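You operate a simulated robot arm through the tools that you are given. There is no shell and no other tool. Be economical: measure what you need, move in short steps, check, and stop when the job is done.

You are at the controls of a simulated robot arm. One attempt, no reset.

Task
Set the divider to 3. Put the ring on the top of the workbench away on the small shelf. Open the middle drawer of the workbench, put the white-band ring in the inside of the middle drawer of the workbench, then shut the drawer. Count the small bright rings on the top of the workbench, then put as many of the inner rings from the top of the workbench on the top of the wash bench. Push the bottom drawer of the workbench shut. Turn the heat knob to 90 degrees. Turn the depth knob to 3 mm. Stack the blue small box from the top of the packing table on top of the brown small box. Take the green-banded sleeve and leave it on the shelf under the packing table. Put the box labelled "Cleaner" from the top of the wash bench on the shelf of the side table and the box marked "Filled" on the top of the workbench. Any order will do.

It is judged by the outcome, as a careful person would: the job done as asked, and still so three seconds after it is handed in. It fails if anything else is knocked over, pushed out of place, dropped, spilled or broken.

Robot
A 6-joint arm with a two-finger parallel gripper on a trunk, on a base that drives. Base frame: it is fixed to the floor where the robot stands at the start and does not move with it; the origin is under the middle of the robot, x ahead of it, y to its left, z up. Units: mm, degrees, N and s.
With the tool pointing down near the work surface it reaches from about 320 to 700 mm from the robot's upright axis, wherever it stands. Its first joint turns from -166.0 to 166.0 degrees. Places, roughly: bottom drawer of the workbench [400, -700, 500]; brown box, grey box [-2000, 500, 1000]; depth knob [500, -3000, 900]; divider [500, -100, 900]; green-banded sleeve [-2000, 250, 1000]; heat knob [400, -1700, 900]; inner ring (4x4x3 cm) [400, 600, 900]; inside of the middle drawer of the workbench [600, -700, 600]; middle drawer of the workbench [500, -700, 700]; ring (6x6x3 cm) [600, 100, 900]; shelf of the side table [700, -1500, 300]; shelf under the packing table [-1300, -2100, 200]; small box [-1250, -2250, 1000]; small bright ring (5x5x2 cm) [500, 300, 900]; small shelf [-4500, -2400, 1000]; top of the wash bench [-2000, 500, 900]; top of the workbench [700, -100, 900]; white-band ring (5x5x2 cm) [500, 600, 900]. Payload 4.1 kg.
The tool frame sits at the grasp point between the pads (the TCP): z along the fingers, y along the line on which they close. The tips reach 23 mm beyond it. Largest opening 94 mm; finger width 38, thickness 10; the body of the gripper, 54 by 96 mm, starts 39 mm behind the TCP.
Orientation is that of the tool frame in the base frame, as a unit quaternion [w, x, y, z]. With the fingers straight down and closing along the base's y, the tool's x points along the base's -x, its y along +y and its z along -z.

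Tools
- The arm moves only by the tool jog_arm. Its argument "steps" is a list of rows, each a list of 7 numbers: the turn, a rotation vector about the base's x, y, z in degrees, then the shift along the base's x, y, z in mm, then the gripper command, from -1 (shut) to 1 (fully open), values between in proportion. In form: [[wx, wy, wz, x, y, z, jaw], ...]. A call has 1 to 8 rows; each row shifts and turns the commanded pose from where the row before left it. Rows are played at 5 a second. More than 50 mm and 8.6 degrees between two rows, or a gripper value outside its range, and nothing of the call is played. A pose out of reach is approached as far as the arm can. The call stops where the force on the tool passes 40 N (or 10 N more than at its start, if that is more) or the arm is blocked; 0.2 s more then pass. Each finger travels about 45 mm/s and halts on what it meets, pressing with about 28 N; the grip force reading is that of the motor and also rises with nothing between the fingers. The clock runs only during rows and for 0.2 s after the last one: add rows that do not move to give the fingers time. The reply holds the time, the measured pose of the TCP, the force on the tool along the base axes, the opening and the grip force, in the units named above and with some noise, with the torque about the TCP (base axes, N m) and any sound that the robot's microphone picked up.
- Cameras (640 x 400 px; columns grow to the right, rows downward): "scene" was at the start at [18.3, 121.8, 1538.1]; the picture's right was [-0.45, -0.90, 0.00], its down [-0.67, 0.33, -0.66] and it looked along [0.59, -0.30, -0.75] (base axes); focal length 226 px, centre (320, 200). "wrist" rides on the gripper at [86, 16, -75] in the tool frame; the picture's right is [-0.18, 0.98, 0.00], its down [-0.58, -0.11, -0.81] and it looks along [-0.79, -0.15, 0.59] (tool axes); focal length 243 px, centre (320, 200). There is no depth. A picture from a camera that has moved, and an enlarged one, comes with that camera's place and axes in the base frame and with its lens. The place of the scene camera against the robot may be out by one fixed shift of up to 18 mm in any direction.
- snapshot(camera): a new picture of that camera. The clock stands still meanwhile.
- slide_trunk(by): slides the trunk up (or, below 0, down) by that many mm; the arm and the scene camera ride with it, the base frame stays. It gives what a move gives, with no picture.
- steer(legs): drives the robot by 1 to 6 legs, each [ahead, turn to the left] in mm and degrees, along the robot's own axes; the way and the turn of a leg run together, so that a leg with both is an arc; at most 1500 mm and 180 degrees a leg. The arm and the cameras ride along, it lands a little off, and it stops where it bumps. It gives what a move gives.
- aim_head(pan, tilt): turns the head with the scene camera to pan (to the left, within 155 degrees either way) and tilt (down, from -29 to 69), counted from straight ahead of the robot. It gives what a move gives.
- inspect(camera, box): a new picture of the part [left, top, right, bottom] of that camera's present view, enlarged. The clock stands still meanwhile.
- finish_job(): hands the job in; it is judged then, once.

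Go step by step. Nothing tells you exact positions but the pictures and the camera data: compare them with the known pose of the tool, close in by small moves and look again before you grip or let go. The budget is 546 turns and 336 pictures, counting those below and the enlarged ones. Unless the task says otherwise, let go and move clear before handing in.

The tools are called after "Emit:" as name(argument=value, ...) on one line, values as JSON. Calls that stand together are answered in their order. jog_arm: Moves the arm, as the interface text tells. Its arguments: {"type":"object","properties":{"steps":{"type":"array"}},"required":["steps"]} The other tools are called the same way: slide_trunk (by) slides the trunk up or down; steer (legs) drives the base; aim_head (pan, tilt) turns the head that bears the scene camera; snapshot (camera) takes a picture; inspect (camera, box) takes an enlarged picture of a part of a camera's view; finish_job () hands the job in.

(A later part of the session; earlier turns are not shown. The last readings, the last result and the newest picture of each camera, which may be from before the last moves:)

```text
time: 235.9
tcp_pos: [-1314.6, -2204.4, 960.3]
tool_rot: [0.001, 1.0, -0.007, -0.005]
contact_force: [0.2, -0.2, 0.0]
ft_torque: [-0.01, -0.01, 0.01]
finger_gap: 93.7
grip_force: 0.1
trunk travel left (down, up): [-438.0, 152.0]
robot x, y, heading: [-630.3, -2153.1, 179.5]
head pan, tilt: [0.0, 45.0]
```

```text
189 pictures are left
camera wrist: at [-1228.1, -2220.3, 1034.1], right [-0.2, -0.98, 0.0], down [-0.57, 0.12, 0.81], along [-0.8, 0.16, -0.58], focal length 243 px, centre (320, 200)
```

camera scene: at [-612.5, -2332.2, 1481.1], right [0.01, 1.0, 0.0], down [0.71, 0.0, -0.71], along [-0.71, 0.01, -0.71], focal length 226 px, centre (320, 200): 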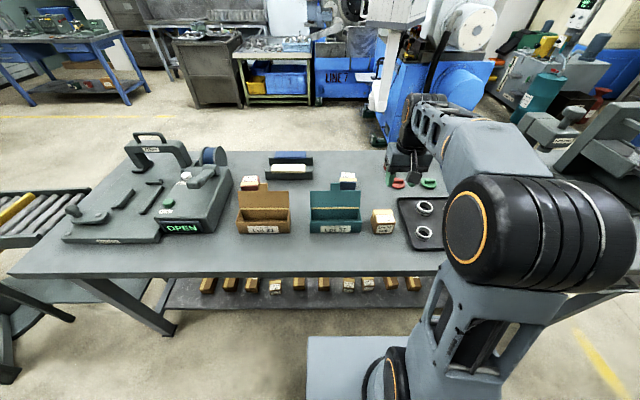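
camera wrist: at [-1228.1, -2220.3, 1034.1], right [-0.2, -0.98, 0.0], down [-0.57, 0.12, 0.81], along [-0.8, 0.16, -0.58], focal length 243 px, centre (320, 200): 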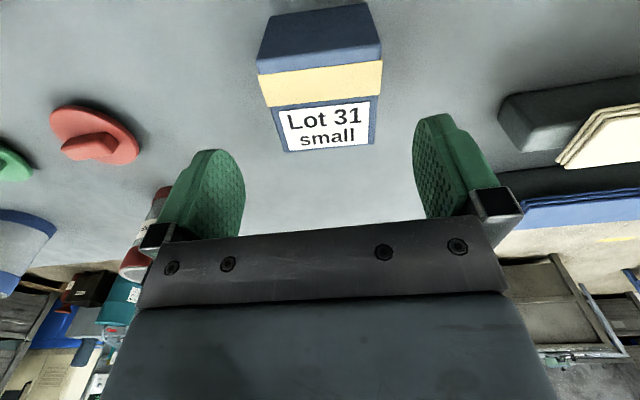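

Emit:
jog_arm(steps=[[0, 0, 0, 4, -2, -25, 1], [0, 0, 0, 0, 0, -22, 1], [0, 0, 0, 0, 0, 0, 0], [0, 0, 0, 0, 0, 0, -0.5], [0, 0, 0, 0, 0, 0, -1], [0, 0, 0, 0, 0, 0, -1]])

Emit:
snapshot(camera="wrist")

```text
time: 237.3
tcp_pos: [-1310.5, -2205.3, 913.1]
tool_rot: [0.0, 1.0, -0.008, -0.004]
contact_force: [0.4, -0.2, -0.2]
ft_torque: [0.06, 0.05, 0.03]
finger_gap: 61.7
grip_force: 27.8
trunk travel left (down, up): [-438.0, 152.0]
robot x, y, heading: [-629.4, -2152.7, 179.5]
head pan, tilt: [0.0, 45.0]
```

```text
188 pictures are left
camera wrist: at [-1224.2, -2222.9, 986.9], right [-0.2, -0.98, 0.0], down [-0.57, 0.12, 0.81], along [-0.8, 0.16, -0.58], focal length 243 px, centre (320, 200)
```

wrist: 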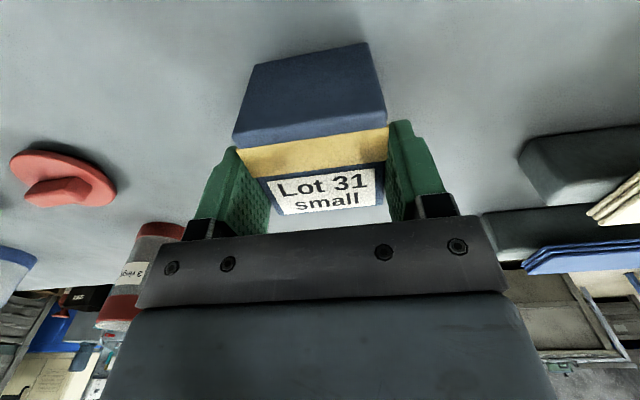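

Emit:
jog_arm(steps=[[0, 0, 0, 0, 0, 20, -1], [0, 0, 0, 0, 0, 45, -1], [0, 0, 0, 0, 0, 45, -1], [0, 0, 0, 30, 20, 30, -1], [0, 0, 0, 40, 25, 10, -1], [0, 0, 0, 40, 25, 0, -1], [0, 0, 0, 40, 20, 0, -1]])

Emit:
snapshot(camera="wrist")

Emit:
inspect(camera="scene", box=[290, 100, 440, 245])

```text
time: 238.9
tcp_pos: [-1158.2, -2114.2, 1062.9]
tool_rot: [0.0, 1.0, -0.007, -0.005]
contact_force: [0.1, 1.6, -2.7]
ft_torque: [0.01, -0.01, -0.01]
finger_gap: 62.1
grip_force: 27.9
trunk travel left (down, up): [-438.0, 152.0]
robot x, y, heading: [-622.4, -2158.0, 179.9]
head pan, tilt: [0.0, 45.0]
```

```text
187 pictures are left
camera wrist: at [-1071.2, -2130.0, 1137.4], right [-0.2, -0.98, 0.0], down [-0.57, 0.12, 0.81], along [-0.8, 0.16, -0.58], focal length 243 px, centre (320, 200)
```

wrist: 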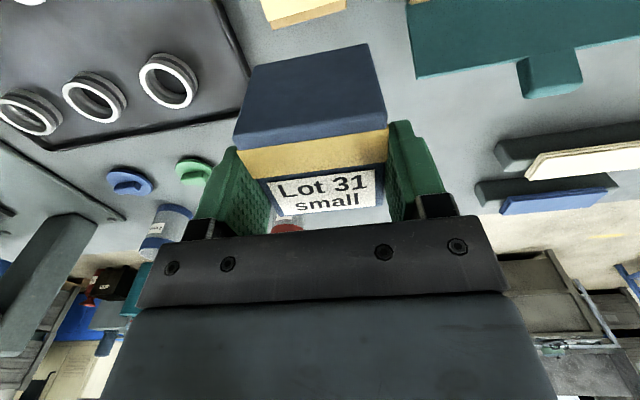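

```text
2.76 times, centred on (365, 172) of scene
camera zoom: at [-642.3, -2331.9, 1481.1], right [0.01, 1.0, 0.0], down [0.71, 0.0, -0.71], along [-0.71, 0.0, -0.71], focal length 625 px, centre (196, 276)
```

zoom: 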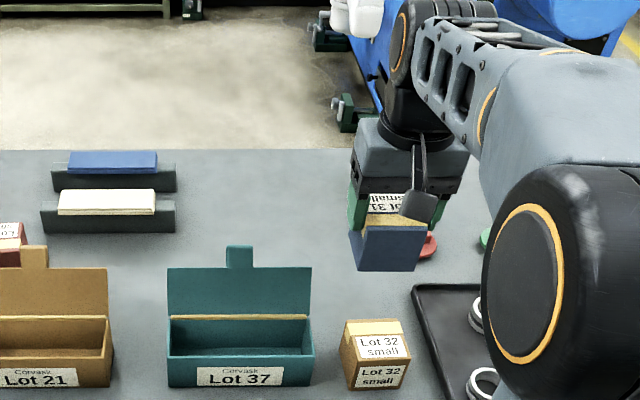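

Emit:
jog_arm(steps=[[0, 0, 0, 24, 4, 0, -1], [0, 0, 0, 24, 3, 0, -1], [0, 0, 0, 0, 0, -35, -1], [0, 0, 0, 0, 0, -35, -1]])

Emit:
inspect(camera="scene", box=[340, 160, 440, 255])

Emit:
snapshot(camera="wrist")

```text
time: 239.9
tcp_pos: [-1111.3, -2109.3, 993.0]
tool_rot: [0.001, 1.0, -0.007, -0.004]
contact_force: [-1.1, 0.1, -2.8]
ft_torque: [0.02, -0.04, 0.02]
finger_gap: 61.6
grip_force: 27.7
trunk travel left (down, up): [-438.0, 152.0]
robot x, y, heading: [-633.0, -2157.5, 179.7]
head pan, tilt: [0.0, 45.0]
```

```text
4.21 times, centred on (390, 208) of scene
camera zoom: at [-642.9, -2332.0, 1481.1], right [0.01, 1.0, 0.0], down [0.71, 0.0, -0.71], along [-0.71, 0.0, -0.71], focal length 953 px, centre (25, 168)
```

zoom: 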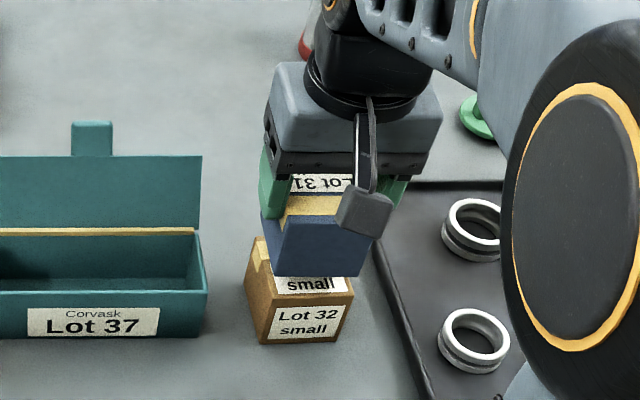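

```text
184 pictures are left
camera wrist: at [-1025.5, -2124.5, 1066.1], right [-0.2, -0.98, 0.0], down [-0.57, 0.12, 0.81], along [-0.8, 0.16, -0.58], focal length 243 px, centre (320, 200)
```

wrist: 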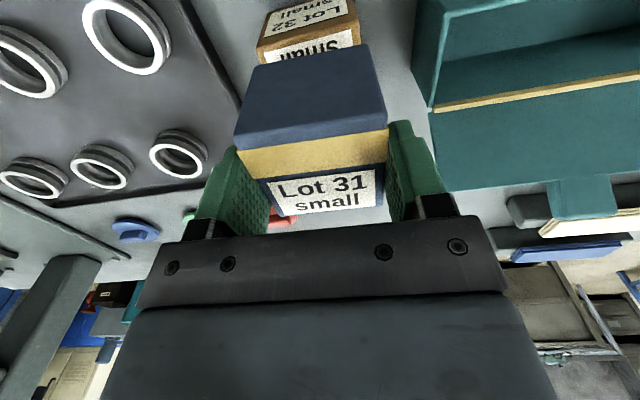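

Emit:
jog_arm(steps=[[0, 0, 0, 0, 1, -10, -1], [0, 0, 0, 0, 0, -4, -1], [0, 0, 0, 0, 0, -3, -1]])

Emit:
inspect(camera="scene", box=[340, 160, 440, 255])

```text
time: 240.8
tcp_pos: [-1112.4, -2108.1, 975.7]
tool_rot: [0.001, 1.0, -0.007, -0.004]
contact_force: [0.1, 0.5, -3.1]
ft_torque: [0.01, 0.0, -0.01]
finger_gap: 61.9
grip_force: 28.4
trunk travel left (down, up): [-438.0, 152.0]
robot x, y, heading: [-628.8, -2151.5, 179.7]
head pan, tilt: [0.0, 45.0]
```

```text
4.21 times, centred on (390, 208) of scene
camera zoom: at [-642.5, -2332.0, 1481.1], right [0.01, 1.0, 0.0], down [0.71, 0.0, -0.71], along [-0.71, 0.0, -0.71], focal length 953 px, centre (25, 168)
```

zoom: 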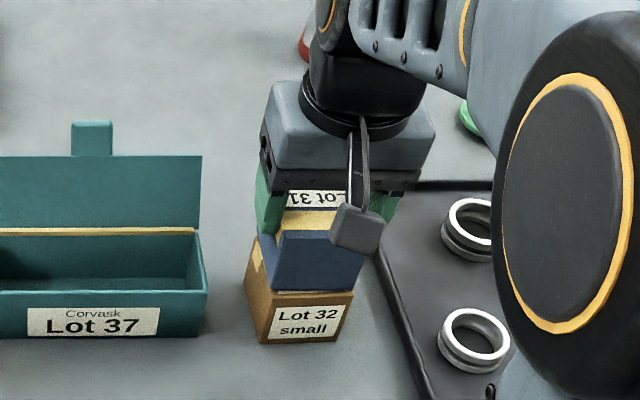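

Emit:
jog_arm(steps=[[0, 0, 0, 0, 0, -2, -1], [0, 0, 0, 0, 0, -2, -1], [0, 0, 0, 0, 0, -2, -1]])

```text
time: 241.6
tcp_pos: [-1113.0, -2107.5, 973.0]
tool_rot: [0.001, 1.0, -0.007, -0.007]
contact_force: [2.9, -0.6, 20.7]
ft_torque: [0.13, -0.49, -0.02]
finger_gap: 61.9
grip_force: 28.3
trunk travel left (down, up): [-438.0, 152.0]
robot x, y, heading: [-627.5, -2157.5, 179.8]
head pan, tilt: [0.0, 45.0]
```

Contact. Release gently and rise.

Emit:
jog_arm(steps=[[0, 0, 0, 0, 0, 2, -1], [0, 0, 0, 0, 0, 0, 0.3], [0, 0, 0, 0, 0, 0, 1], [0, 0, 0, 0, 0, 0, 1], [0, 0, 0, 0, 0, 40, 1], [0, 0, 0, 0, 0, 45, 1], [0, 0, 0, 40, 0, 20, 1]])

Emit:
inspect(camera="scene", box=[290, 120, 440, 255])

Emit:
snapshot(camera="wrist")

```text
time: 243.2
tcp_pos: [-1071.7, -2108.2, 1077.7]
tool_rot: [0.002, 1.0, -0.007, -0.005]
contact_force: [-0.1, 0.4, 0.1]
ft_torque: [-0.02, -0.01, -0.02]
finger_gap: 94.0
grip_force: 0.0
trunk travel left (down, up): [-438.0, 152.0]
robot x, y, heading: [-627.2, -2155.8, 179.6]
head pan, tilt: [0.0, 45.0]
```

```text
2.96 times, centred on (365, 188) of scene
camera zoom: at [-642.3, -2332.0, 1481.0], right [0.01, 1.0, 0.0], down [0.71, 0.0, -0.71], along [-0.71, 0.0, -0.71], focal length 671 px, centre (187, 237)
```

zoom: 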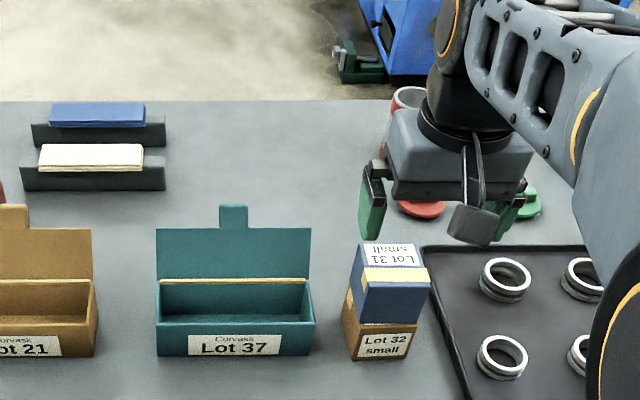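

```text
181 pictures are left
camera wrist: at [-986.0, -2123.7, 1151.2], right [-0.2, -0.98, 0.0], down [-0.57, 0.12, 0.81], along [-0.8, 0.16, -0.59], focal length 243 px, centre (320, 200)
```

wrist: 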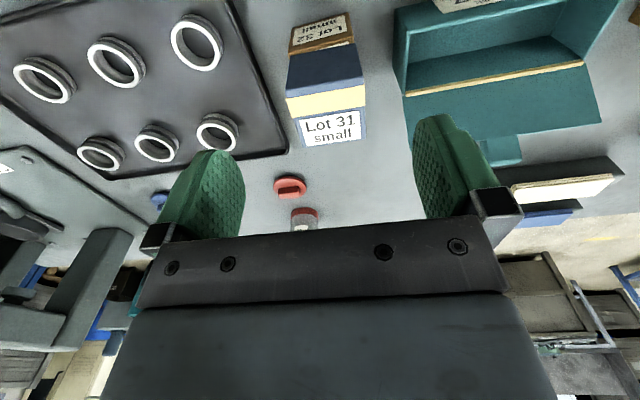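

Stack done. Now to the workbench to fetch the first inner ring.

Emit:
steer(legs=[[-200, 0], [0, -89.6], [1390, 0], [1390, 0], [0, -90], [400, 0]])

Emit:
snapshot(camera="wrist")

```text
time: 267.6
tcp_pos: [331.3, 602.2, 1076.6]
tool_rot: [0.004, -0.004, 1.0, 0.0]
contact_force: [-0.6, 0.9, 0.5]
ft_torque: [0.01, 0.0, 0.0]
finger_gap: 94.1
grip_force: 0.1
trunk travel left (down, up): [-438.0, 152.0]
robot x, y, heading: [-110.8, 637.6, 1.0]
head pan, tilt: [0.0, 45.0]
```

```text
180 pictures are left
camera wrist: at [244.5, 617.8, 1150.9], right [0.18, 0.98, 0.0], down [0.58, -0.11, 0.81], along [0.8, -0.14, -0.58], focal length 243 px, centre (320, 200)
```

wrist: 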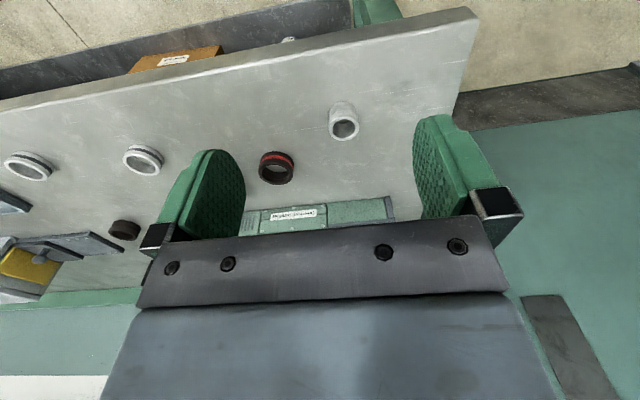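

Emit:
jog_arm(steps=[[0, 0, 0, 35, 5, -30, 0.6], [0, 0, 0, 35, 5, -30, 0.5], [0, 0, 0, 30, 4, -35, 0.5], [0, 0, 0, 0, 0, -25, 0.5]])

Emit:
snapshot(camera="wrist")

```text
time: 268.6
tcp_pos: [432.6, 613.3, 957.4]
tool_rot: [0.004, -0.004, 1.0, 0.001]
contact_force: [0.3, -0.6, 0.3]
ft_torque: [0.01, 0.0, -0.01]
finger_gap: 70.6
grip_force: 0.0
trunk travel left (down, up): [-438.0, 152.0]
robot x, y, heading: [-114.3, 641.6, 0.9]
head pan, tilt: [0.0, 45.0]
```

```text
179 pictures are left
camera wrist: at [345.0, 629.9, 1031.1], right [0.18, 0.98, 0.0], down [0.58, -0.11, 0.81], along [0.8, -0.14, -0.58], focal length 243 px, centre (320, 200)
```

wrist: 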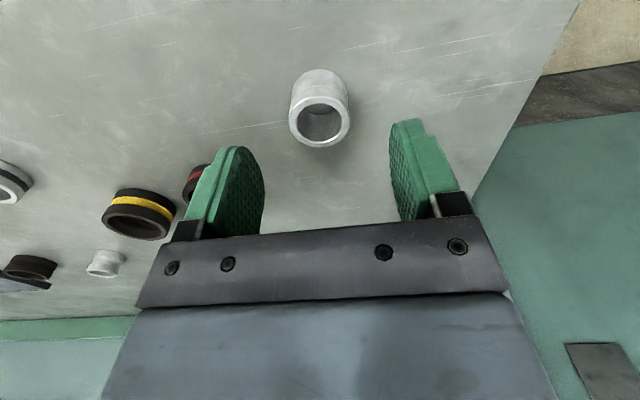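

Emit:
jog_arm(steps=[[0, 0, 0, 2, 1, -30, 0.3], [0, 0, 0, 0, 0, -20, 0.1], [0, 0, 0, 0, 0, 0, -1], [0, 0, 0, 0, 0, 0, -1], [0, 0, 0, 0, 0, 0, -1], [0, 0, 0, 0, 0, 30, -1], [0, 0, 0, 0, 0, 45, -1], [0, 0, 0, -30, 0, 35, -1]])

Emit:
snapshot(camera="wrist")

```text
time: 270.4
tcp_pos: [402.0, 615.3, 1017.4]
tool_rot: [0.004, -0.004, 1.0, 0.001]
contact_force: [0.1, 0.0, -1.7]
ft_torque: [0.01, 0.0, -0.02]
finger_gap: 36.2
grip_force: 27.8
trunk travel left (down, up): [-438.0, 152.0]
robot x, y, heading: [-114.0, 638.5, 1.0]
head pan, tilt: [0.0, 45.0]
```

```text
178 pictures are left
camera wrist: at [315.3, 632.1, 1092.3], right [0.18, 0.98, 0.0], down [0.58, -0.11, 0.81], along [0.8, -0.14, -0.59], focal length 243 px, centre (320, 200)
```

wrist: 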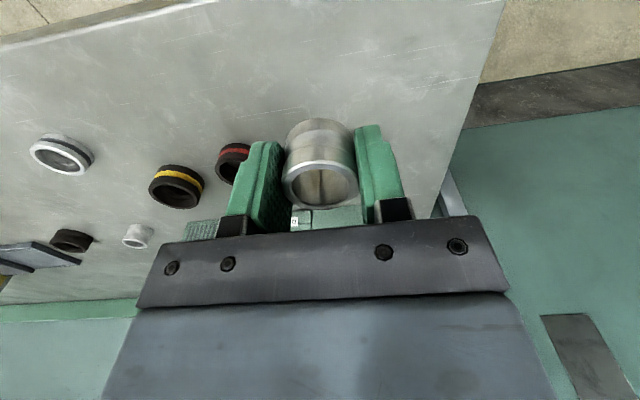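

Inner ring A held. Turn to the wash bench.

Emit:
steer(legs=[[-350, 0], [0, 179], [500, 0]])

Emit:
aim_head(pan=0, tilt=30)

Emit:
snapshot(camera="scene")

```text
time: 282.4
tcp_pos: [-1476.6, 699.0, 1018.3]
tool_rot: [0.0, 1.0, -0.02, -0.004]
contact_force: [-0.2, 1.1, -0.6]
ft_torque: [0.01, 0.03, 0.03]
finger_gap: 36.0
grip_force: 27.8
trunk travel left (down, up): [-438.0, 152.0]
robot x, y, heading: [-960.1, 649.5, 178.5]
head pan, tilt: [0.0, 45.0]
```

```text
time: 283.2
tcp_pos: [-1477.6, 700.2, 1018.9]
tool_rot: [0.001, 1.0, -0.019, -0.004]
contact_force: [-0.3, 0.5, -0.3]
ft_torque: [0.03, -0.02, 0.01]
finger_gap: 36.4
grip_force: 27.5
trunk travel left (down, up): [-438.0, 152.0]
robot x, y, heading: [-966.3, 654.0, 178.1]
head pan, tilt: [0.0, 30.0]
```

```text
177 pictures are left
camera scene: at [-989.7, 476.2, 1503.6], right [0.03, 1.0, 0.0], down [0.5, -0.02, -0.87], along [-0.87, 0.03, -0.5], focal length 226 px, centre (320, 200)
```

scene: 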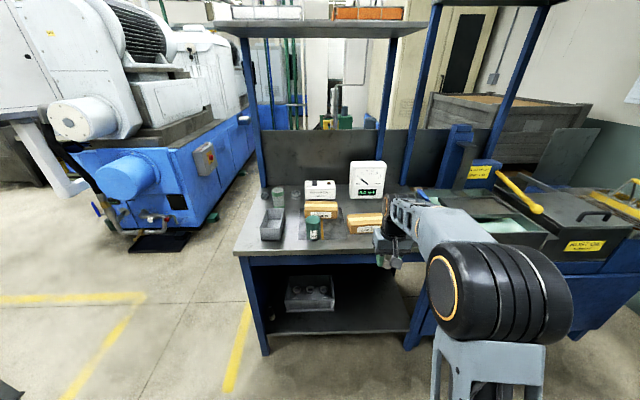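

Emit:
inspect(camera="scene", box=[230, 150, 430, 275])

```text
3.20 times, centred on (330, 212) of scene
camera zoom: at [-989.7, 476.2, 1503.6], right [0.03, 1.0, 0.0], down [0.5, -0.02, -0.87], along [-0.87, 0.03, -0.5], focal length 724 px, centre (288, 160)
```

zoom: 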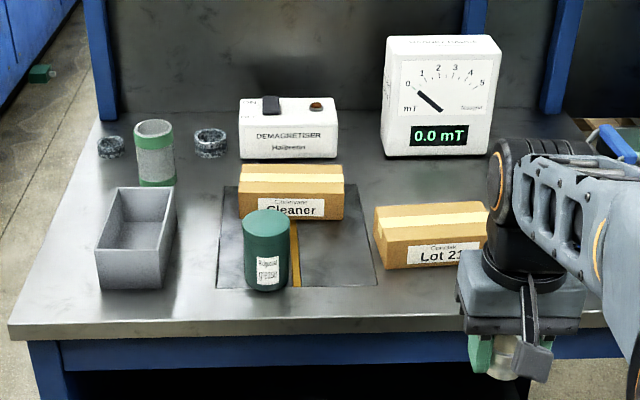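

Emit:
steer(legs=[[190, 1.5]])

Emit:
snapshot(camera="wrist")

Emit:
snapshot(camera="scene")

```text
time: 284.7
tcp_pos: [-1668.3, 690.8, 1017.4]
tool_rot: [0.001, 1.0, -0.006, -0.005]
contact_force: [0.7, -1.0, -0.9]
ft_torque: [-0.01, 0.0, 0.0]
finger_gap: 36.6
grip_force: 28.0
trunk travel left (down, up): [-438.0, 152.0]
robot x, y, heading: [-1156.2, 656.0, 179.8]
head pan, tilt: [0.0, 30.0]
```

```text
175 pictures are left
camera wrist: at [-1580.5, 674.1, 1092.0], right [-0.2, -0.98, 0.0], down [-0.57, 0.12, 0.81], along [-0.8, 0.16, -0.58], focal length 243 px, centre (320, 200)
```

wrist: 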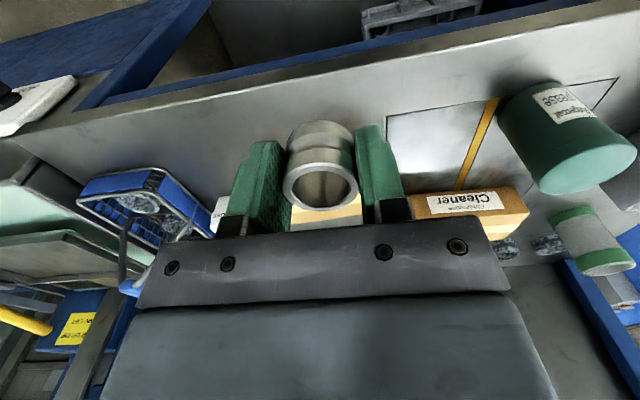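

```text
174 pictures are left
camera scene: at [-1174.0, 478.9, 1503.7], right [0.01, 1.0, 0.0], down [0.5, 0.0, -0.87], along [-0.87, 0.0, -0.5], focal length 226 px, centre (320, 200)
```

scene: 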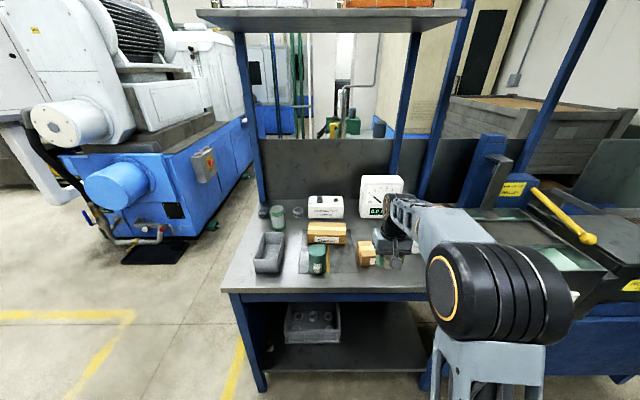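

Emit:
inspect(camera="scene", box=[220, 165, 420, 290])

```text
3.20 times, centred on (320, 228) of scene
camera zoom: at [-1174.0, 478.9, 1503.7], right [0.01, 1.0, 0.0], down [0.5, 0.0, -0.87], along [-0.87, 0.0, -0.5], focal length 724 px, centre (320, 112)
```

zoom: 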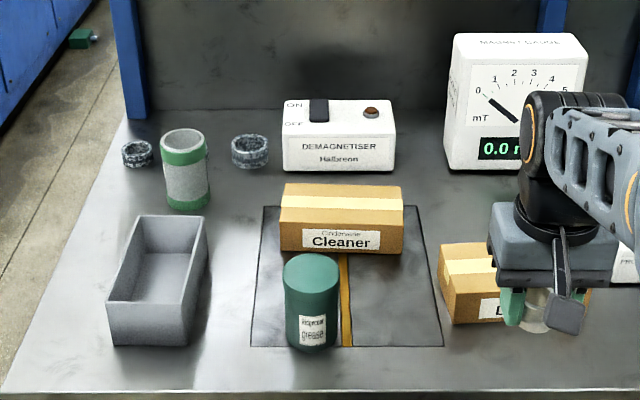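

Emit:
jog_arm(steps=[[0, 0, 0, -32, -13, -20, -1], [0, 0, 0, -30, -13, -30, -1], [0, 0, 0, 0, 0, -40, -1], [0, 0, 0, 0, 0, -15, -1]])

Emit:
snapshot(camera="wrist")

Emit:
inspect(camera="scene", box=[320, 200, 440, 290])

```text
time: 285.7
tcp_pos: [-1728.3, 664.6, 911.8]
tool_rot: [0.001, 1.0, -0.005, -0.005]
contact_force: [0.1, -0.7, -1.4]
ft_torque: [0.0, 0.0, 0.05]
finger_gap: 36.2
grip_force: 28.8
trunk travel left (down, up): [-438.0, 152.0]
robot x, y, heading: [-1150.5, 658.4, 179.6]
head pan, tilt: [0.0, 30.0]
```

```text
172 pictures are left
camera wrist: at [-1641.9, 647.6, 985.2], right [-0.2, -0.98, 0.0], down [-0.57, 0.12, 0.81], along [-0.8, 0.16, -0.58], focal length 243 px, centre (320, 200)
```

wrist: 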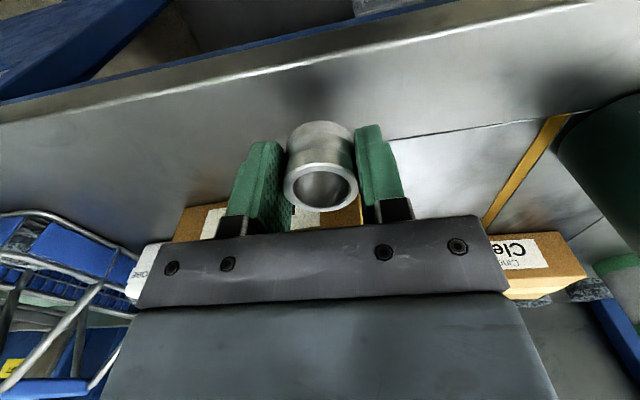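

```text
4.44 times, centred on (380, 245) of scene
camera zoom: at [-1173.9, 478.9, 1503.7], right [0.01, 1.0, 0.0], down [0.5, 0.0, -0.87], along [-0.87, 0.0, -0.5], focal length 1006 px, centre (53, 0)
```

zoom: 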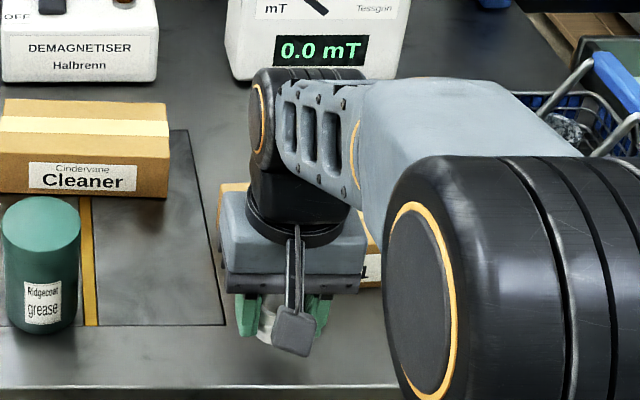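

Emit:
jog_arm(steps=[[0, 0, 0, 0, 0, -8, -1], [0, 0, 0, 0, 0, -3, -1], [0, 0, 0, 0, 0, -3, -1]])

Emit:
jog_arm(steps=[[0, 0, 0, 0, 0, -2, -1], [0, 0, 0, 0, 0, -2, -1], [0, 0, 0, 0, 0, -2, -1]])

```text
time: 286.5
tcp_pos: [-1728.7, 662.7, 898.6]
tool_rot: [0.001, 1.0, -0.006, -0.004]
contact_force: [-0.5, 0.7, -1.3]
ft_torque: [0.0, -0.05, 0.02]
finger_gap: 36.4
grip_force: 27.4
trunk travel left (down, up): [-438.0, 152.0]
robot x, y, heading: [-1145.4, 656.8, 179.8]
head pan, tilt: [0.0, 30.0]
```

```text
time: 287.3
tcp_pos: [-1729.2, 663.2, 892.0]
tool_rot: [0.001, 1.0, -0.006, -0.004]
contact_force: [-0.9, 0.1, -1.2]
ft_torque: [0.03, -0.02, 0.02]
finger_gap: 36.3
grip_force: 27.7
trunk travel left (down, up): [-438.0, 152.0]
robot x, y, heading: [-1151.3, 654.9, 179.5]
head pan, tilt: [0.0, 30.0]
```

Emit:
jog_arm(steps=[[0, 0, 0, 0, 0, -2, -1], [0, 0, 0, 0, 0, -2, -1], [0, 0, 0, 0, 0, -2, -1]])

Emit:
inspect(camera="wrist", box=[200, 80, 440, 240])

```text
time: 288.1
tcp_pos: [-1729.3, 663.1, 886.8]
tool_rot: [0.001, 1.0, -0.006, -0.005]
contact_force: [-0.1, -0.6, -0.4]
ft_torque: [0.01, -0.02, -0.01]
finger_gap: 36.3
grip_force: 28.5
trunk travel left (down, up): [-438.0, 152.0]
robot x, y, heading: [-1148.2, 656.0, 179.8]
head pan, tilt: [0.0, 30.0]
```

```text
2.50 times, centred on (320, 160) of wrist
camera zoom: at [-1642.7, 648.1, 960.6], right [-0.2, -0.98, 0.0], down [-0.57, 0.12, 0.81], along [-0.8, 0.16, -0.58], focal length 606 px, centre (320, 300)
```

zoom: 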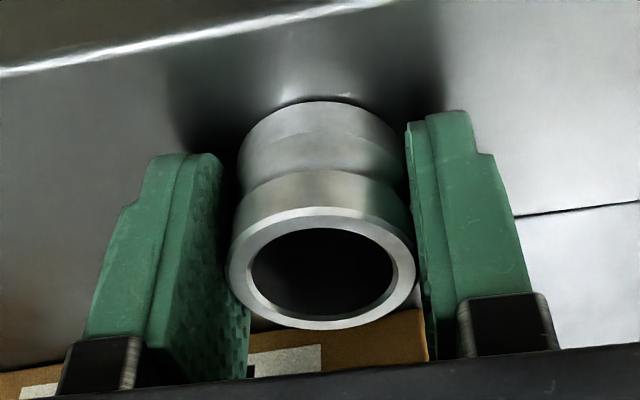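

Emit:
jog_arm(steps=[[0, 0, 0, 0, 0, -2, -1], [0, 0, 0, 0, 0, -2, -1]])

Emit:
jog_arm(steps=[[0, 0, 0, 0, 0, -2, -1], [0, 0, 0, 0, 0, -1, -1]])

```text
time: 288.7
tcp_pos: [-1728.9, 664.2, 884.9]
tool_rot: [0.001, 1.0, -0.006, -0.008]
contact_force: [-4.0, -0.5, 20.5]
ft_torque: [0.03, 0.02, -0.12]
finger_gap: 36.8
grip_force: 27.8
trunk travel left (down, up): [-438.0, 152.0]
robot x, y, heading: [-1149.0, 657.2, 179.5]
head pan, tilt: [0.0, 30.0]
```

```text
time: 289.3
tcp_pos: [-1729.6, 664.9, 883.1]
tool_rot: [0.0, 1.0, -0.006, -0.008]
contact_force: [-1.9, 1.7, 38.0]
ft_torque: [0.56, -0.54, 0.1]
finger_gap: 36.8
grip_force: 28.2
trunk travel left (down, up): [-438.0, 152.0]
robot x, y, heading: [-1152.0, 654.7, 180.0]
head pan, tilt: [0.0, 30.0]
```

Emit:
jog_arm(steps=[[0, 0, 0, 0, 0, 3, -1], [0, 0, 0, 0, 0, 0, -0.3], [0, 0, 0, 0, 0, 0, 0.2], [0, 0, 0, 0, 0, 0, 0.2], [0, 0, 0, 0, 0, 40, 0.2], [0, 0, 0, 0, 0, 45, 0.2], [0, 0, 0, 40, 0, 25, 0.2]])

Emit:
snapshot(camera="wrist")

```text
time: 290.9
tcp_pos: [-1688.5, 662.7, 995.6]
tool_rot: [0.0, 1.0, -0.006, -0.004]
contact_force: [-0.1, 0.1, 0.2]
ft_torque: [0.0, -0.02, -0.02]
finger_gap: 56.4
grip_force: 0.0
trunk travel left (down, up): [-438.0, 152.0]
robot x, y, heading: [-1151.7, 654.3, 179.9]
head pan, tilt: [0.0, 30.0]
```

```text
169 pictures are left
camera wrist: at [-1601.7, 646.8, 1067.9], right [-0.2, -0.98, 0.0], down [-0.57, 0.12, 0.81], along [-0.8, 0.16, -0.59], focal length 243 px, centre (320, 200)
```

wrist: 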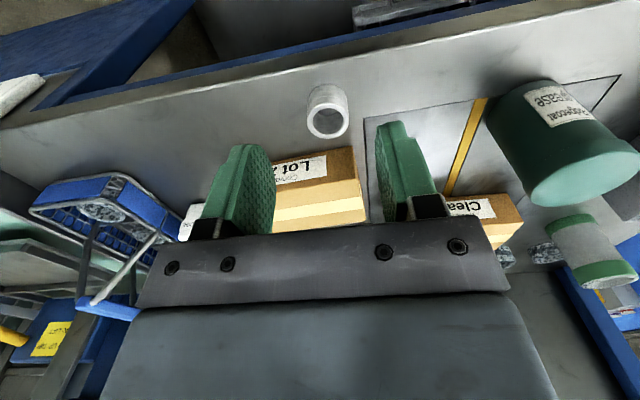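

Emit:
jog_arm(steps=[[0, 0, 0, 20, 45, 20, 0.2], [0, 0, 0, 20, 45, 20, 0.2], [0, 0, 0, 20, 30, 20, 0.2]])

Emit:
snapshot(camera="wrist")

Emit:
inspect(camera="scene", box=[220, 165, 460, 290])

```text
refused: row 1 steps farther than a row can; nothing moved
```

```text
168 pictures are left
camera wrist: at [-1601.7, 646.8, 1067.9], right [-0.2, -0.98, 0.0], down [-0.57, 0.12, 0.81], along [-0.8, 0.16, -0.59], focal length 243 px, centre (320, 200)
```

wrist: 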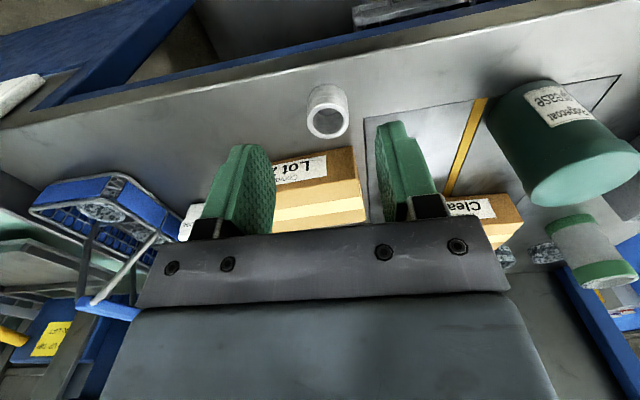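

```text
2.67 times, centred on (340, 228) of scene
camera zoom: at [-1173.7, 478.9, 1503.6], right [0.01, 1.0, 0.0], down [0.5, 0.0, -0.87], along [-0.87, 0.0, -0.5], focal length 604 px, centre (267, 127)
```

zoom: 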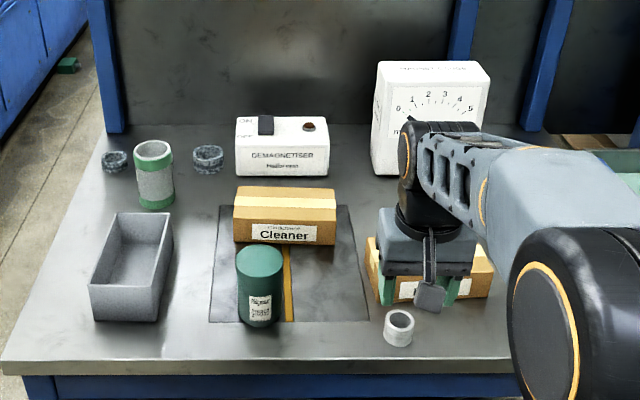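

Emit:
jog_arm(steps=[[0, 0, 0, 10, 40, 20, 0.2], [0, 0, 0, 10, 40, 20, 0.2], [0, 0, 0, 10, 40, 20, 0.2], [0, 0, 0, 10, 40, 20, 0.2]])

Emit:
snapshot(camera="wrist")

Emit:
inspect(camera="scene", box=[320, 165, 480, 290])

```text
time: 291.9
tcp_pos: [-1648.8, 823.3, 1071.7]
tool_rot: [0.001, 1.0, -0.006, -0.005]
contact_force: [-0.2, -0.1, -0.2]
ft_torque: [0.01, 0.0, -0.05]
finger_gap: 56.4
grip_force: 0.1
trunk travel left (down, up): [-438.0, 152.0]
robot x, y, heading: [-1153.7, 655.2, 179.7]
head pan, tilt: [0.0, 30.0]
```

```text
166 pictures are left
camera wrist: at [-1561.7, 806.8, 1146.5], right [-0.2, -0.98, 0.0], down [-0.57, 0.12, 0.81], along [-0.8, 0.16, -0.59], focal length 243 px, centre (320, 200)
```

wrist: 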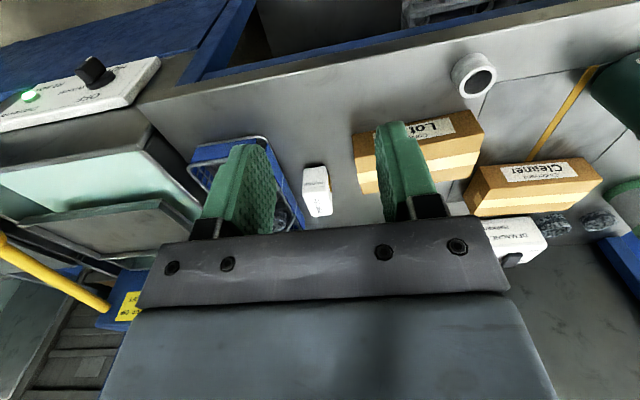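

```text
3.20 times, centred on (400, 228) of scene
camera zoom: at [-1173.8, 479.1, 1503.7], right [0.01, 1.0, 0.0], down [0.5, 0.0, -0.87], along [-0.87, 0.01, -0.5], focal length 724 px, centre (64, 112)
```

zoom: 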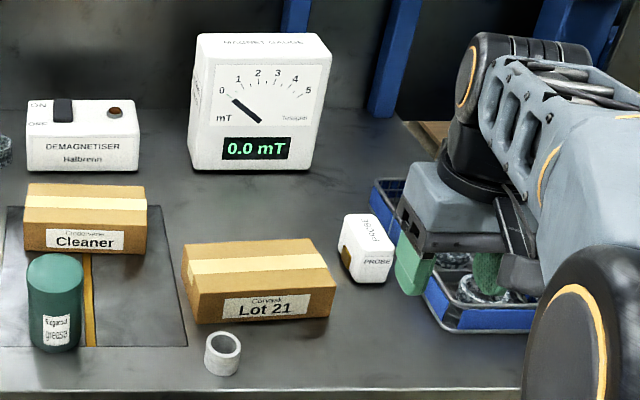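

Emit:
steer(legs=[[-250, 0], [0, 90], [500, 0], [0, -90], [200, 0]])

Emit:
aim_head(pan=-15, tilt=35)

Emit:
snapshot(camera="scene")

```text
time: 305.1
tcp_pos: [-1599.9, 328.3, 1073.2]
tool_rot: [0.0, 1.0, -0.011, -0.004]
contact_force: [-0.2, -0.5, 0.2]
ft_torque: [0.03, 0.0, 0.01]
finger_gap: 56.5
grip_force: 0.0
trunk travel left (down, up): [-438.0, 152.0]
robot x, y, heading: [-1101.4, 155.7, 179.1]
head pan, tilt: [0.0, 30.0]
```

```text
time: 305.9
tcp_pos: [-1600.0, 328.6, 1073.0]
tool_rot: [0.002, 1.0, -0.011, -0.004]
contact_force: [0.6, 0.1, 1.0]
ft_torque: [0.03, 0.01, -0.02]
finger_gap: 56.5
grip_force: 0.0
trunk travel left (down, up): [-438.0, 152.0]
robot x, y, heading: [-1100.6, 162.5, 179.2]
head pan, tilt: [-15.0, 35.0]
```

```text
164 pictures are left
camera scene: at [-1122.3, 4.5, 1495.9], right [0.27, 0.96, 0.0], down [0.55, -0.16, -0.82], along [-0.79, 0.22, -0.57], focal length 226 px, centre (320, 200)
```

scene: 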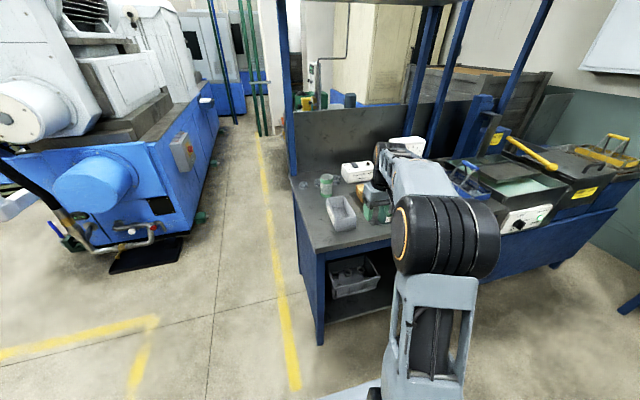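

Emit:
inspect(camera="scene", box=[290, 160, 390, 240])

Emit:
snapshot(camera="wrist")

Emit:
inspect(camera="scene", box=[310, 240, 400, 310])

```text
5.00 times, centred on (340, 200) of scene
camera zoom: at [-1122.3, 4.5, 1495.9], right [0.27, 0.96, 0.0], down [0.55, -0.16, -0.82], along [-0.79, 0.22, -0.57], focal length 1132 px, centre (220, 200)
```

zoom: 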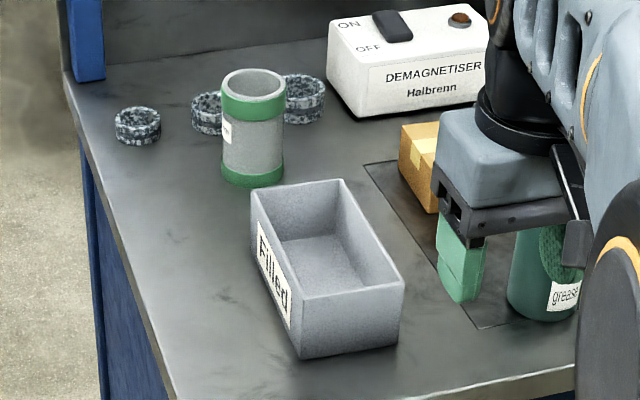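

```text
162 pictures are left
camera wrist: at [-1513.7, 312.1, 1146.2], right [-0.2, -0.98, 0.0], down [-0.57, 0.12, 0.81], along [-0.79, 0.16, -0.58], focal length 243 px, centre (320, 200)
```

wrist: 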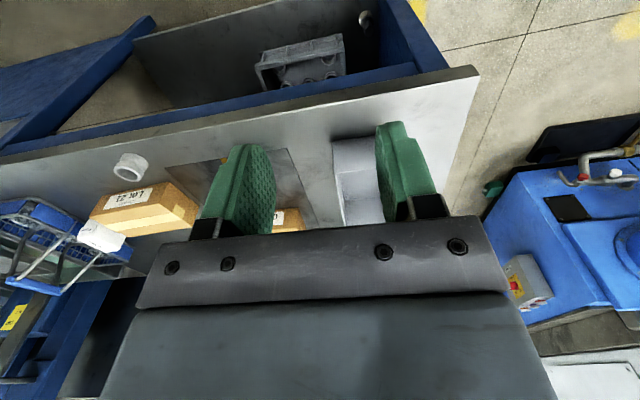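

```text
5.71 times, centred on (355, 275) of scene
camera zoom: at [-1122.3, 4.5, 1495.9], right [0.27, 0.96, 0.0], down [0.55, -0.16, -0.82], along [-0.79, 0.22, -0.57], focal length 1294 px, centre (120, -229)
```

zoom: 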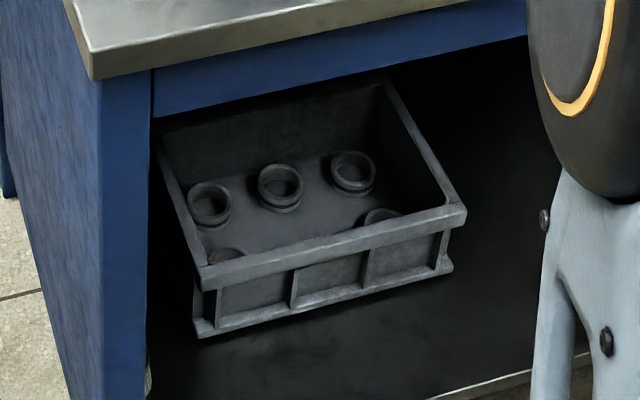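

"Filled" is the grey open bin. Look at it between the fingers to measure.

Emit:
jog_arm(steps=[[0, 0, 0, 0, -37, 0, 1], [0, 0, 0, -30, 0, 0, 1]])

Emit:
snapshot(camera="wrist")

Emit:
inspect(camera="wrist", box=[240, 80, 420, 220])

```text
time: 306.5
tcp_pos: [-1629.3, 290.3, 1071.0]
tool_rot: [0.001, 1.0, -0.01, -0.004]
contact_force: [0.7, -0.4, 0.4]
ft_torque: [-0.01, 0.01, -0.01]
finger_gap: 93.9
grip_force: 0.1
trunk travel left (down, up): [-438.0, 152.0]
robot x, y, heading: [-1102.7, 158.5, 179.3]
head pan, tilt: [-15.0, 35.0]
```

```text
160 pictures are left
camera wrist: at [-1543.0, 273.7, 1145.4], right [-0.2, -0.98, 0.0], down [-0.57, 0.12, 0.81], along [-0.79, 0.16, -0.58], focal length 243 px, centre (320, 200)
```

wrist: 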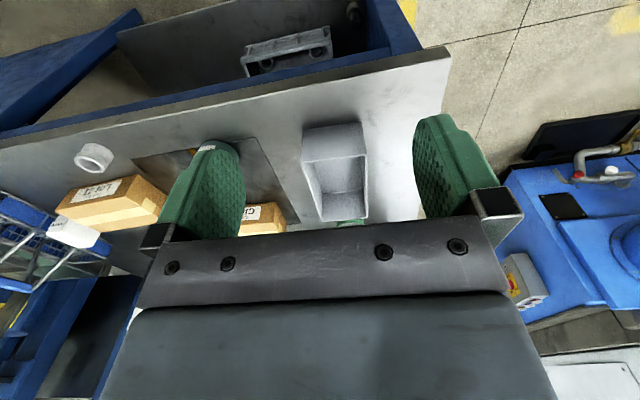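

```text
2.86 times, centred on (330, 150) of wrist
camera zoom: at [-1543.0, 273.7, 1145.4], right [-0.2, -0.98, 0.0], down [-0.57, 0.12, 0.81], along [-0.79, 0.16, -0.58], focal length 693 px, centre (291, 343)
```

zoom: 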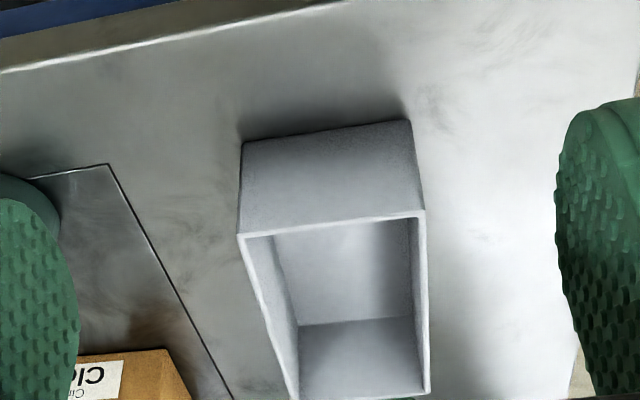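

Emit:
steer(legs=[[150, 0.8]])

Emit:
snapshot(camera="wrist")

```text
time: 307.9
tcp_pos: [-1781.6, 282.3, 1071.2]
tool_rot: [0.001, 1.0, -0.001, -0.004]
contact_force: [0.1, -0.1, 0.5]
ft_torque: [-0.01, -0.01, -0.01]
finger_gap: 93.9
grip_force: 0.1
trunk travel left (down, up): [-438.0, 152.0]
robot x, y, heading: [-1253.5, 159.1, -179.8]
head pan, tilt: [-15.0, 35.0]
```

```text
158 pictures are left
camera wrist: at [-1695.4, 267.6, 1145.2], right [-0.19, -0.98, 0.0], down [-0.57, 0.11, 0.81], along [-0.8, 0.15, -0.58], focal length 243 px, centre (320, 200)
```

wrist: 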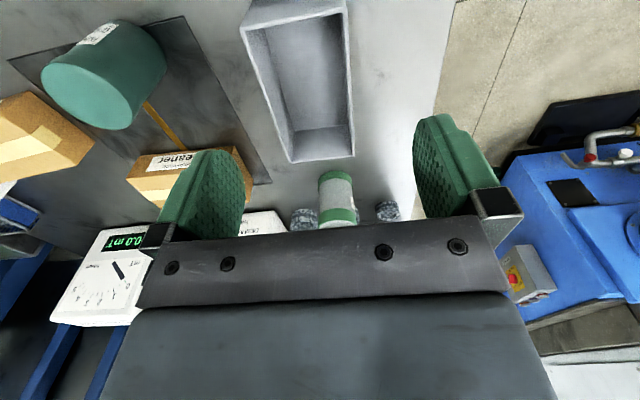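

Emit:
jog_arm(steps=[[0, 0, -2.5, -28, 11, -35, 1], [0, 0, 0, -28, 11, -35, 1], [0, 0, 0, 0, 0, -38, 1]])

Emit:
snapshot(camera="wrist")

Emit:
snapshot(camera="scene")

```text
time: 308.7
tcp_pos: [-1838.0, 307.3, 963.2]
tool_rot: [0.0, 1.0, -0.023, -0.005]
contact_force: [1.1, -0.2, 0.0]
ft_torque: [-0.04, 0.01, 0.0]
finger_gap: 93.8
grip_force: 0.0
trunk travel left (down, up): [-438.0, 152.0]
robot x, y, heading: [-1254.5, 154.9, -179.8]
head pan, tilt: [-15.0, 35.0]
```

```text
157 pictures are left
camera wrist: at [-1752.3, 286.8, 1037.4], right [-0.23, -0.97, 0.0], down [-0.57, 0.14, 0.81], along [-0.79, 0.18, -0.58], focal length 243 px, centre (320, 200)
```

wrist: 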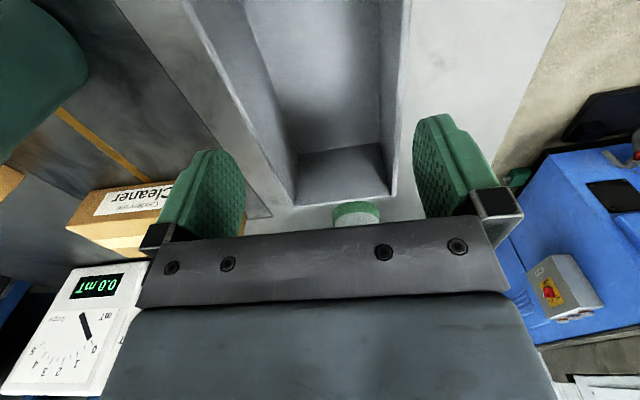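

```text
156 pictures are left
camera scene: at [-1270.6, 5.0, 1495.9], right [0.26, 0.97, 0.0], down [0.55, -0.15, -0.82], along [-0.79, 0.21, -0.57], focal length 226 px, centre (320, 200)
```

scene: 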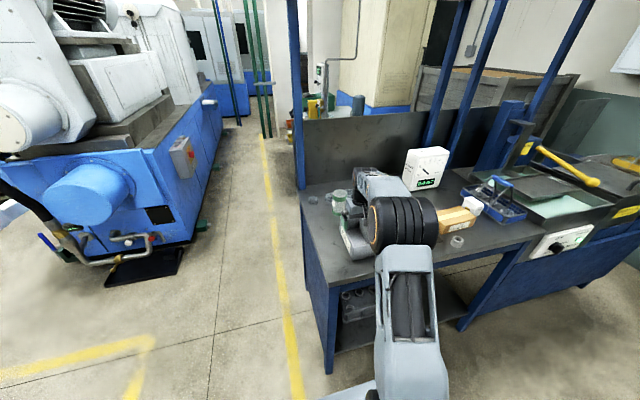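

Emit:
jog_arm(steps=[[0, 0, 1.2, 0, -5.5, -18, 1], [0, 0, 0, 0, 0, -14, 1]])

Emit:
snapshot(camera="wrist")

```text
time: 309.3
tcp_pos: [-1838.3, 300.3, 931.3]
tool_rot: [0.0, 1.0, -0.012, -0.005]
contact_force: [0.2, -0.1, 0.1]
ft_torque: [0.0, 0.0, 0.0]
finger_gap: 93.9
grip_force: 0.2
trunk travel left (down, up): [-438.0, 152.0]
robot x, y, heading: [-1253.0, 159.6, -179.8]
head pan, tilt: [-15.0, 35.0]
```

```text
155 pictures are left
camera wrist: at [-1751.8, 282.9, 1005.6], right [-0.21, -0.98, 0.0], down [-0.57, 0.13, 0.81], along [-0.79, 0.17, -0.58], focal length 243 px, centre (320, 200)
```

wrist: 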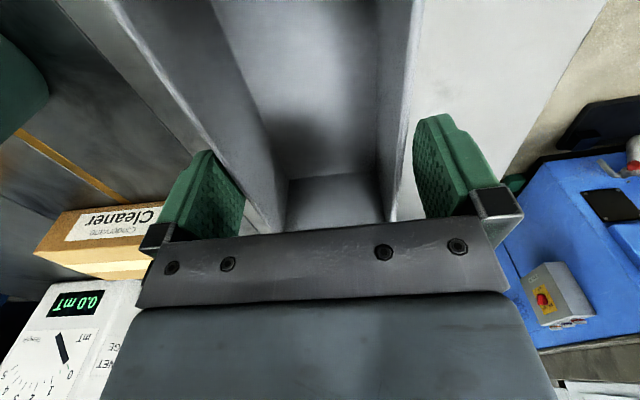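

Emit:
jog_arm(steps=[[0, 0, 0, 0, 0, -12, 1], [0, 0, 0, 0, 0, 0, 0.6], [0, 0, 0, 0, 0, 0, -1], [0, 0, 0, 0, 0, 0, -1]])

Emit:
jog_arm(steps=[[0, 0, 0, 0, 0, 15, -1], [0, 0, 0, 0, 0, 30, -1], [0, 0, 0, 0, 0, 40, -1]])

Emit:
snapshot(camera="wrist")

Emit:
snapshot(camera="scene")

```text
time: 310.3
tcp_pos: [-1838.1, 300.0, 918.4]
tool_rot: [0.001, 1.0, -0.013, -0.005]
contact_force: [0.7, -0.1, -1.4]
ft_torque: [0.01, 0.0, -0.03]
finger_gap: 84.3
grip_force: 28.5
trunk travel left (down, up): [-438.0, 152.0]
robot x, y, heading: [-1254.3, 159.2, -180.2]
head pan, tilt: [-15.0, 35.0]
```

```text
time: 311.1
tcp_pos: [-1836.6, 300.1, 1005.0]
tool_rot: [0.002, 1.0, -0.013, -0.004]
contact_force: [-0.1, -0.6, -0.6]
ft_torque: [-0.02, 0.01, 0.01]
finger_gap: 84.1
grip_force: 28.0
trunk travel left (down, up): [-438.0, 152.0]
robot x, y, heading: [-1252.0, 159.6, -179.9]
head pan, tilt: [-15.0, 35.0]
```

```text
154 pictures are left
camera wrist: at [-1751.0, 282.6, 1079.1], right [-0.21, -0.98, 0.0], down [-0.57, 0.13, 0.81], along [-0.79, 0.17, -0.59], focal length 243 px, centre (320, 200)
```

wrist: 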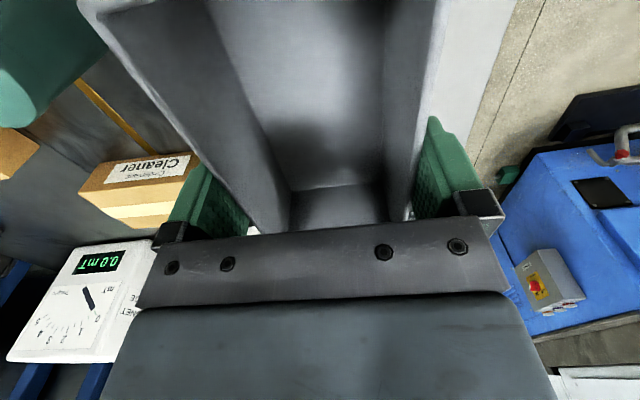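

```text
153 pictures are left
camera scene: at [-1270.3, 4.9, 1495.8], right [0.26, 0.97, 0.0], down [0.55, -0.15, -0.82], along [-0.79, 0.21, -0.57], focal length 226 px, centre (320, 200)
```

scene: 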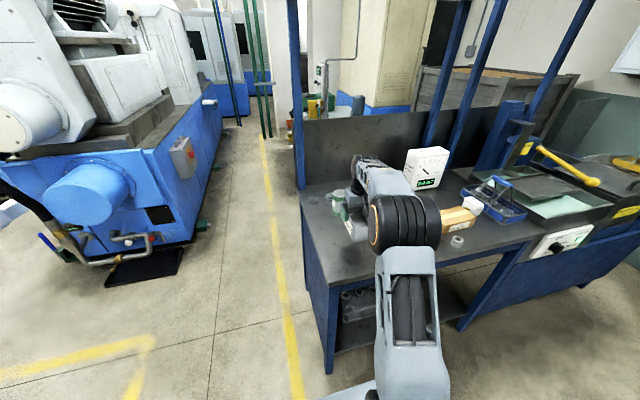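

Bin held securely. Drive it to the workbench's empty area around (520, −560).

Emit:
steer(legs=[[-450, 0], [0, 90], [580, 0], [0, 90], [500, 0]])

Emit:
aim_head(pan=0, tilt=40)

Emit:
snapshot(camera="scene")

Emit:
snapshot(camera="wrist")

```text
time: 326.9
tcp_pos: [288.2, -523.6, 1003.5]
tool_rot: [0.004, 0.001, 1.0, 0.001]
contact_force: [0.6, 0.4, -0.5]
ft_torque: [0.01, 0.01, 0.0]
finger_gap: 84.4
grip_force: 28.2
trunk travel left (down, up): [-438.0, 152.0]
robot x, y, heading: [-297.8, -394.6, 1.5]
head pan, tilt: [-15.0, 35.0]
```

```text
time: 327.7
tcp_pos: [288.7, -524.4, 1005.7]
tool_rot: [0.004, 0.001, 1.0, 0.0]
contact_force: [0.3, 0.0, -0.5]
ft_torque: [-0.02, -0.03, -0.02]
finger_gap: 84.2
grip_force: 28.1
trunk travel left (down, up): [-438.0, 152.0]
robot x, y, heading: [-301.8, -397.5, 1.6]
head pan, tilt: [0.0, 40.0]
```

```text
152 pictures are left
camera scene: at [-270.0, -239.9, 1488.4], right [0.03, -1.0, 0.0], down [-0.64, -0.02, -0.77], along [0.77, 0.02, -0.64], focal length 226 px, centre (320, 200)
```

scene: 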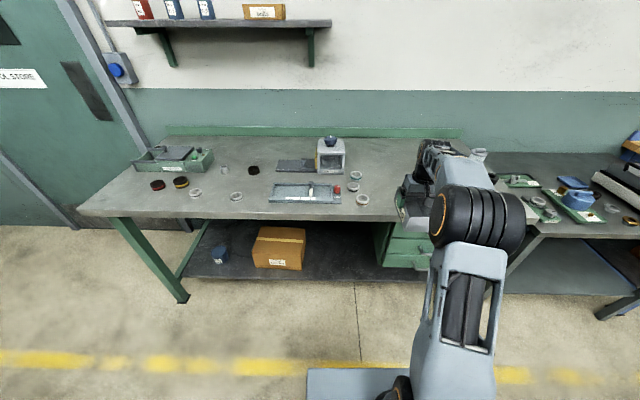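

```text
151 pictures are left
camera wrist: at [200.9, -506.7, 1078.7], right [0.19, 0.98, 0.0], down [0.57, -0.11, 0.81], along [0.8, -0.15, -0.58], focal length 243 px, centre (320, 200)
```

wrist: 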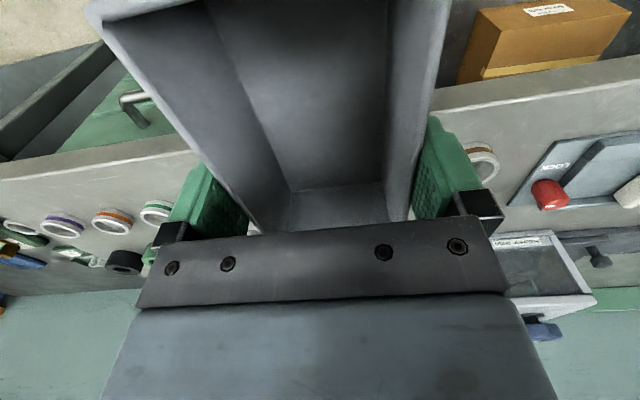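

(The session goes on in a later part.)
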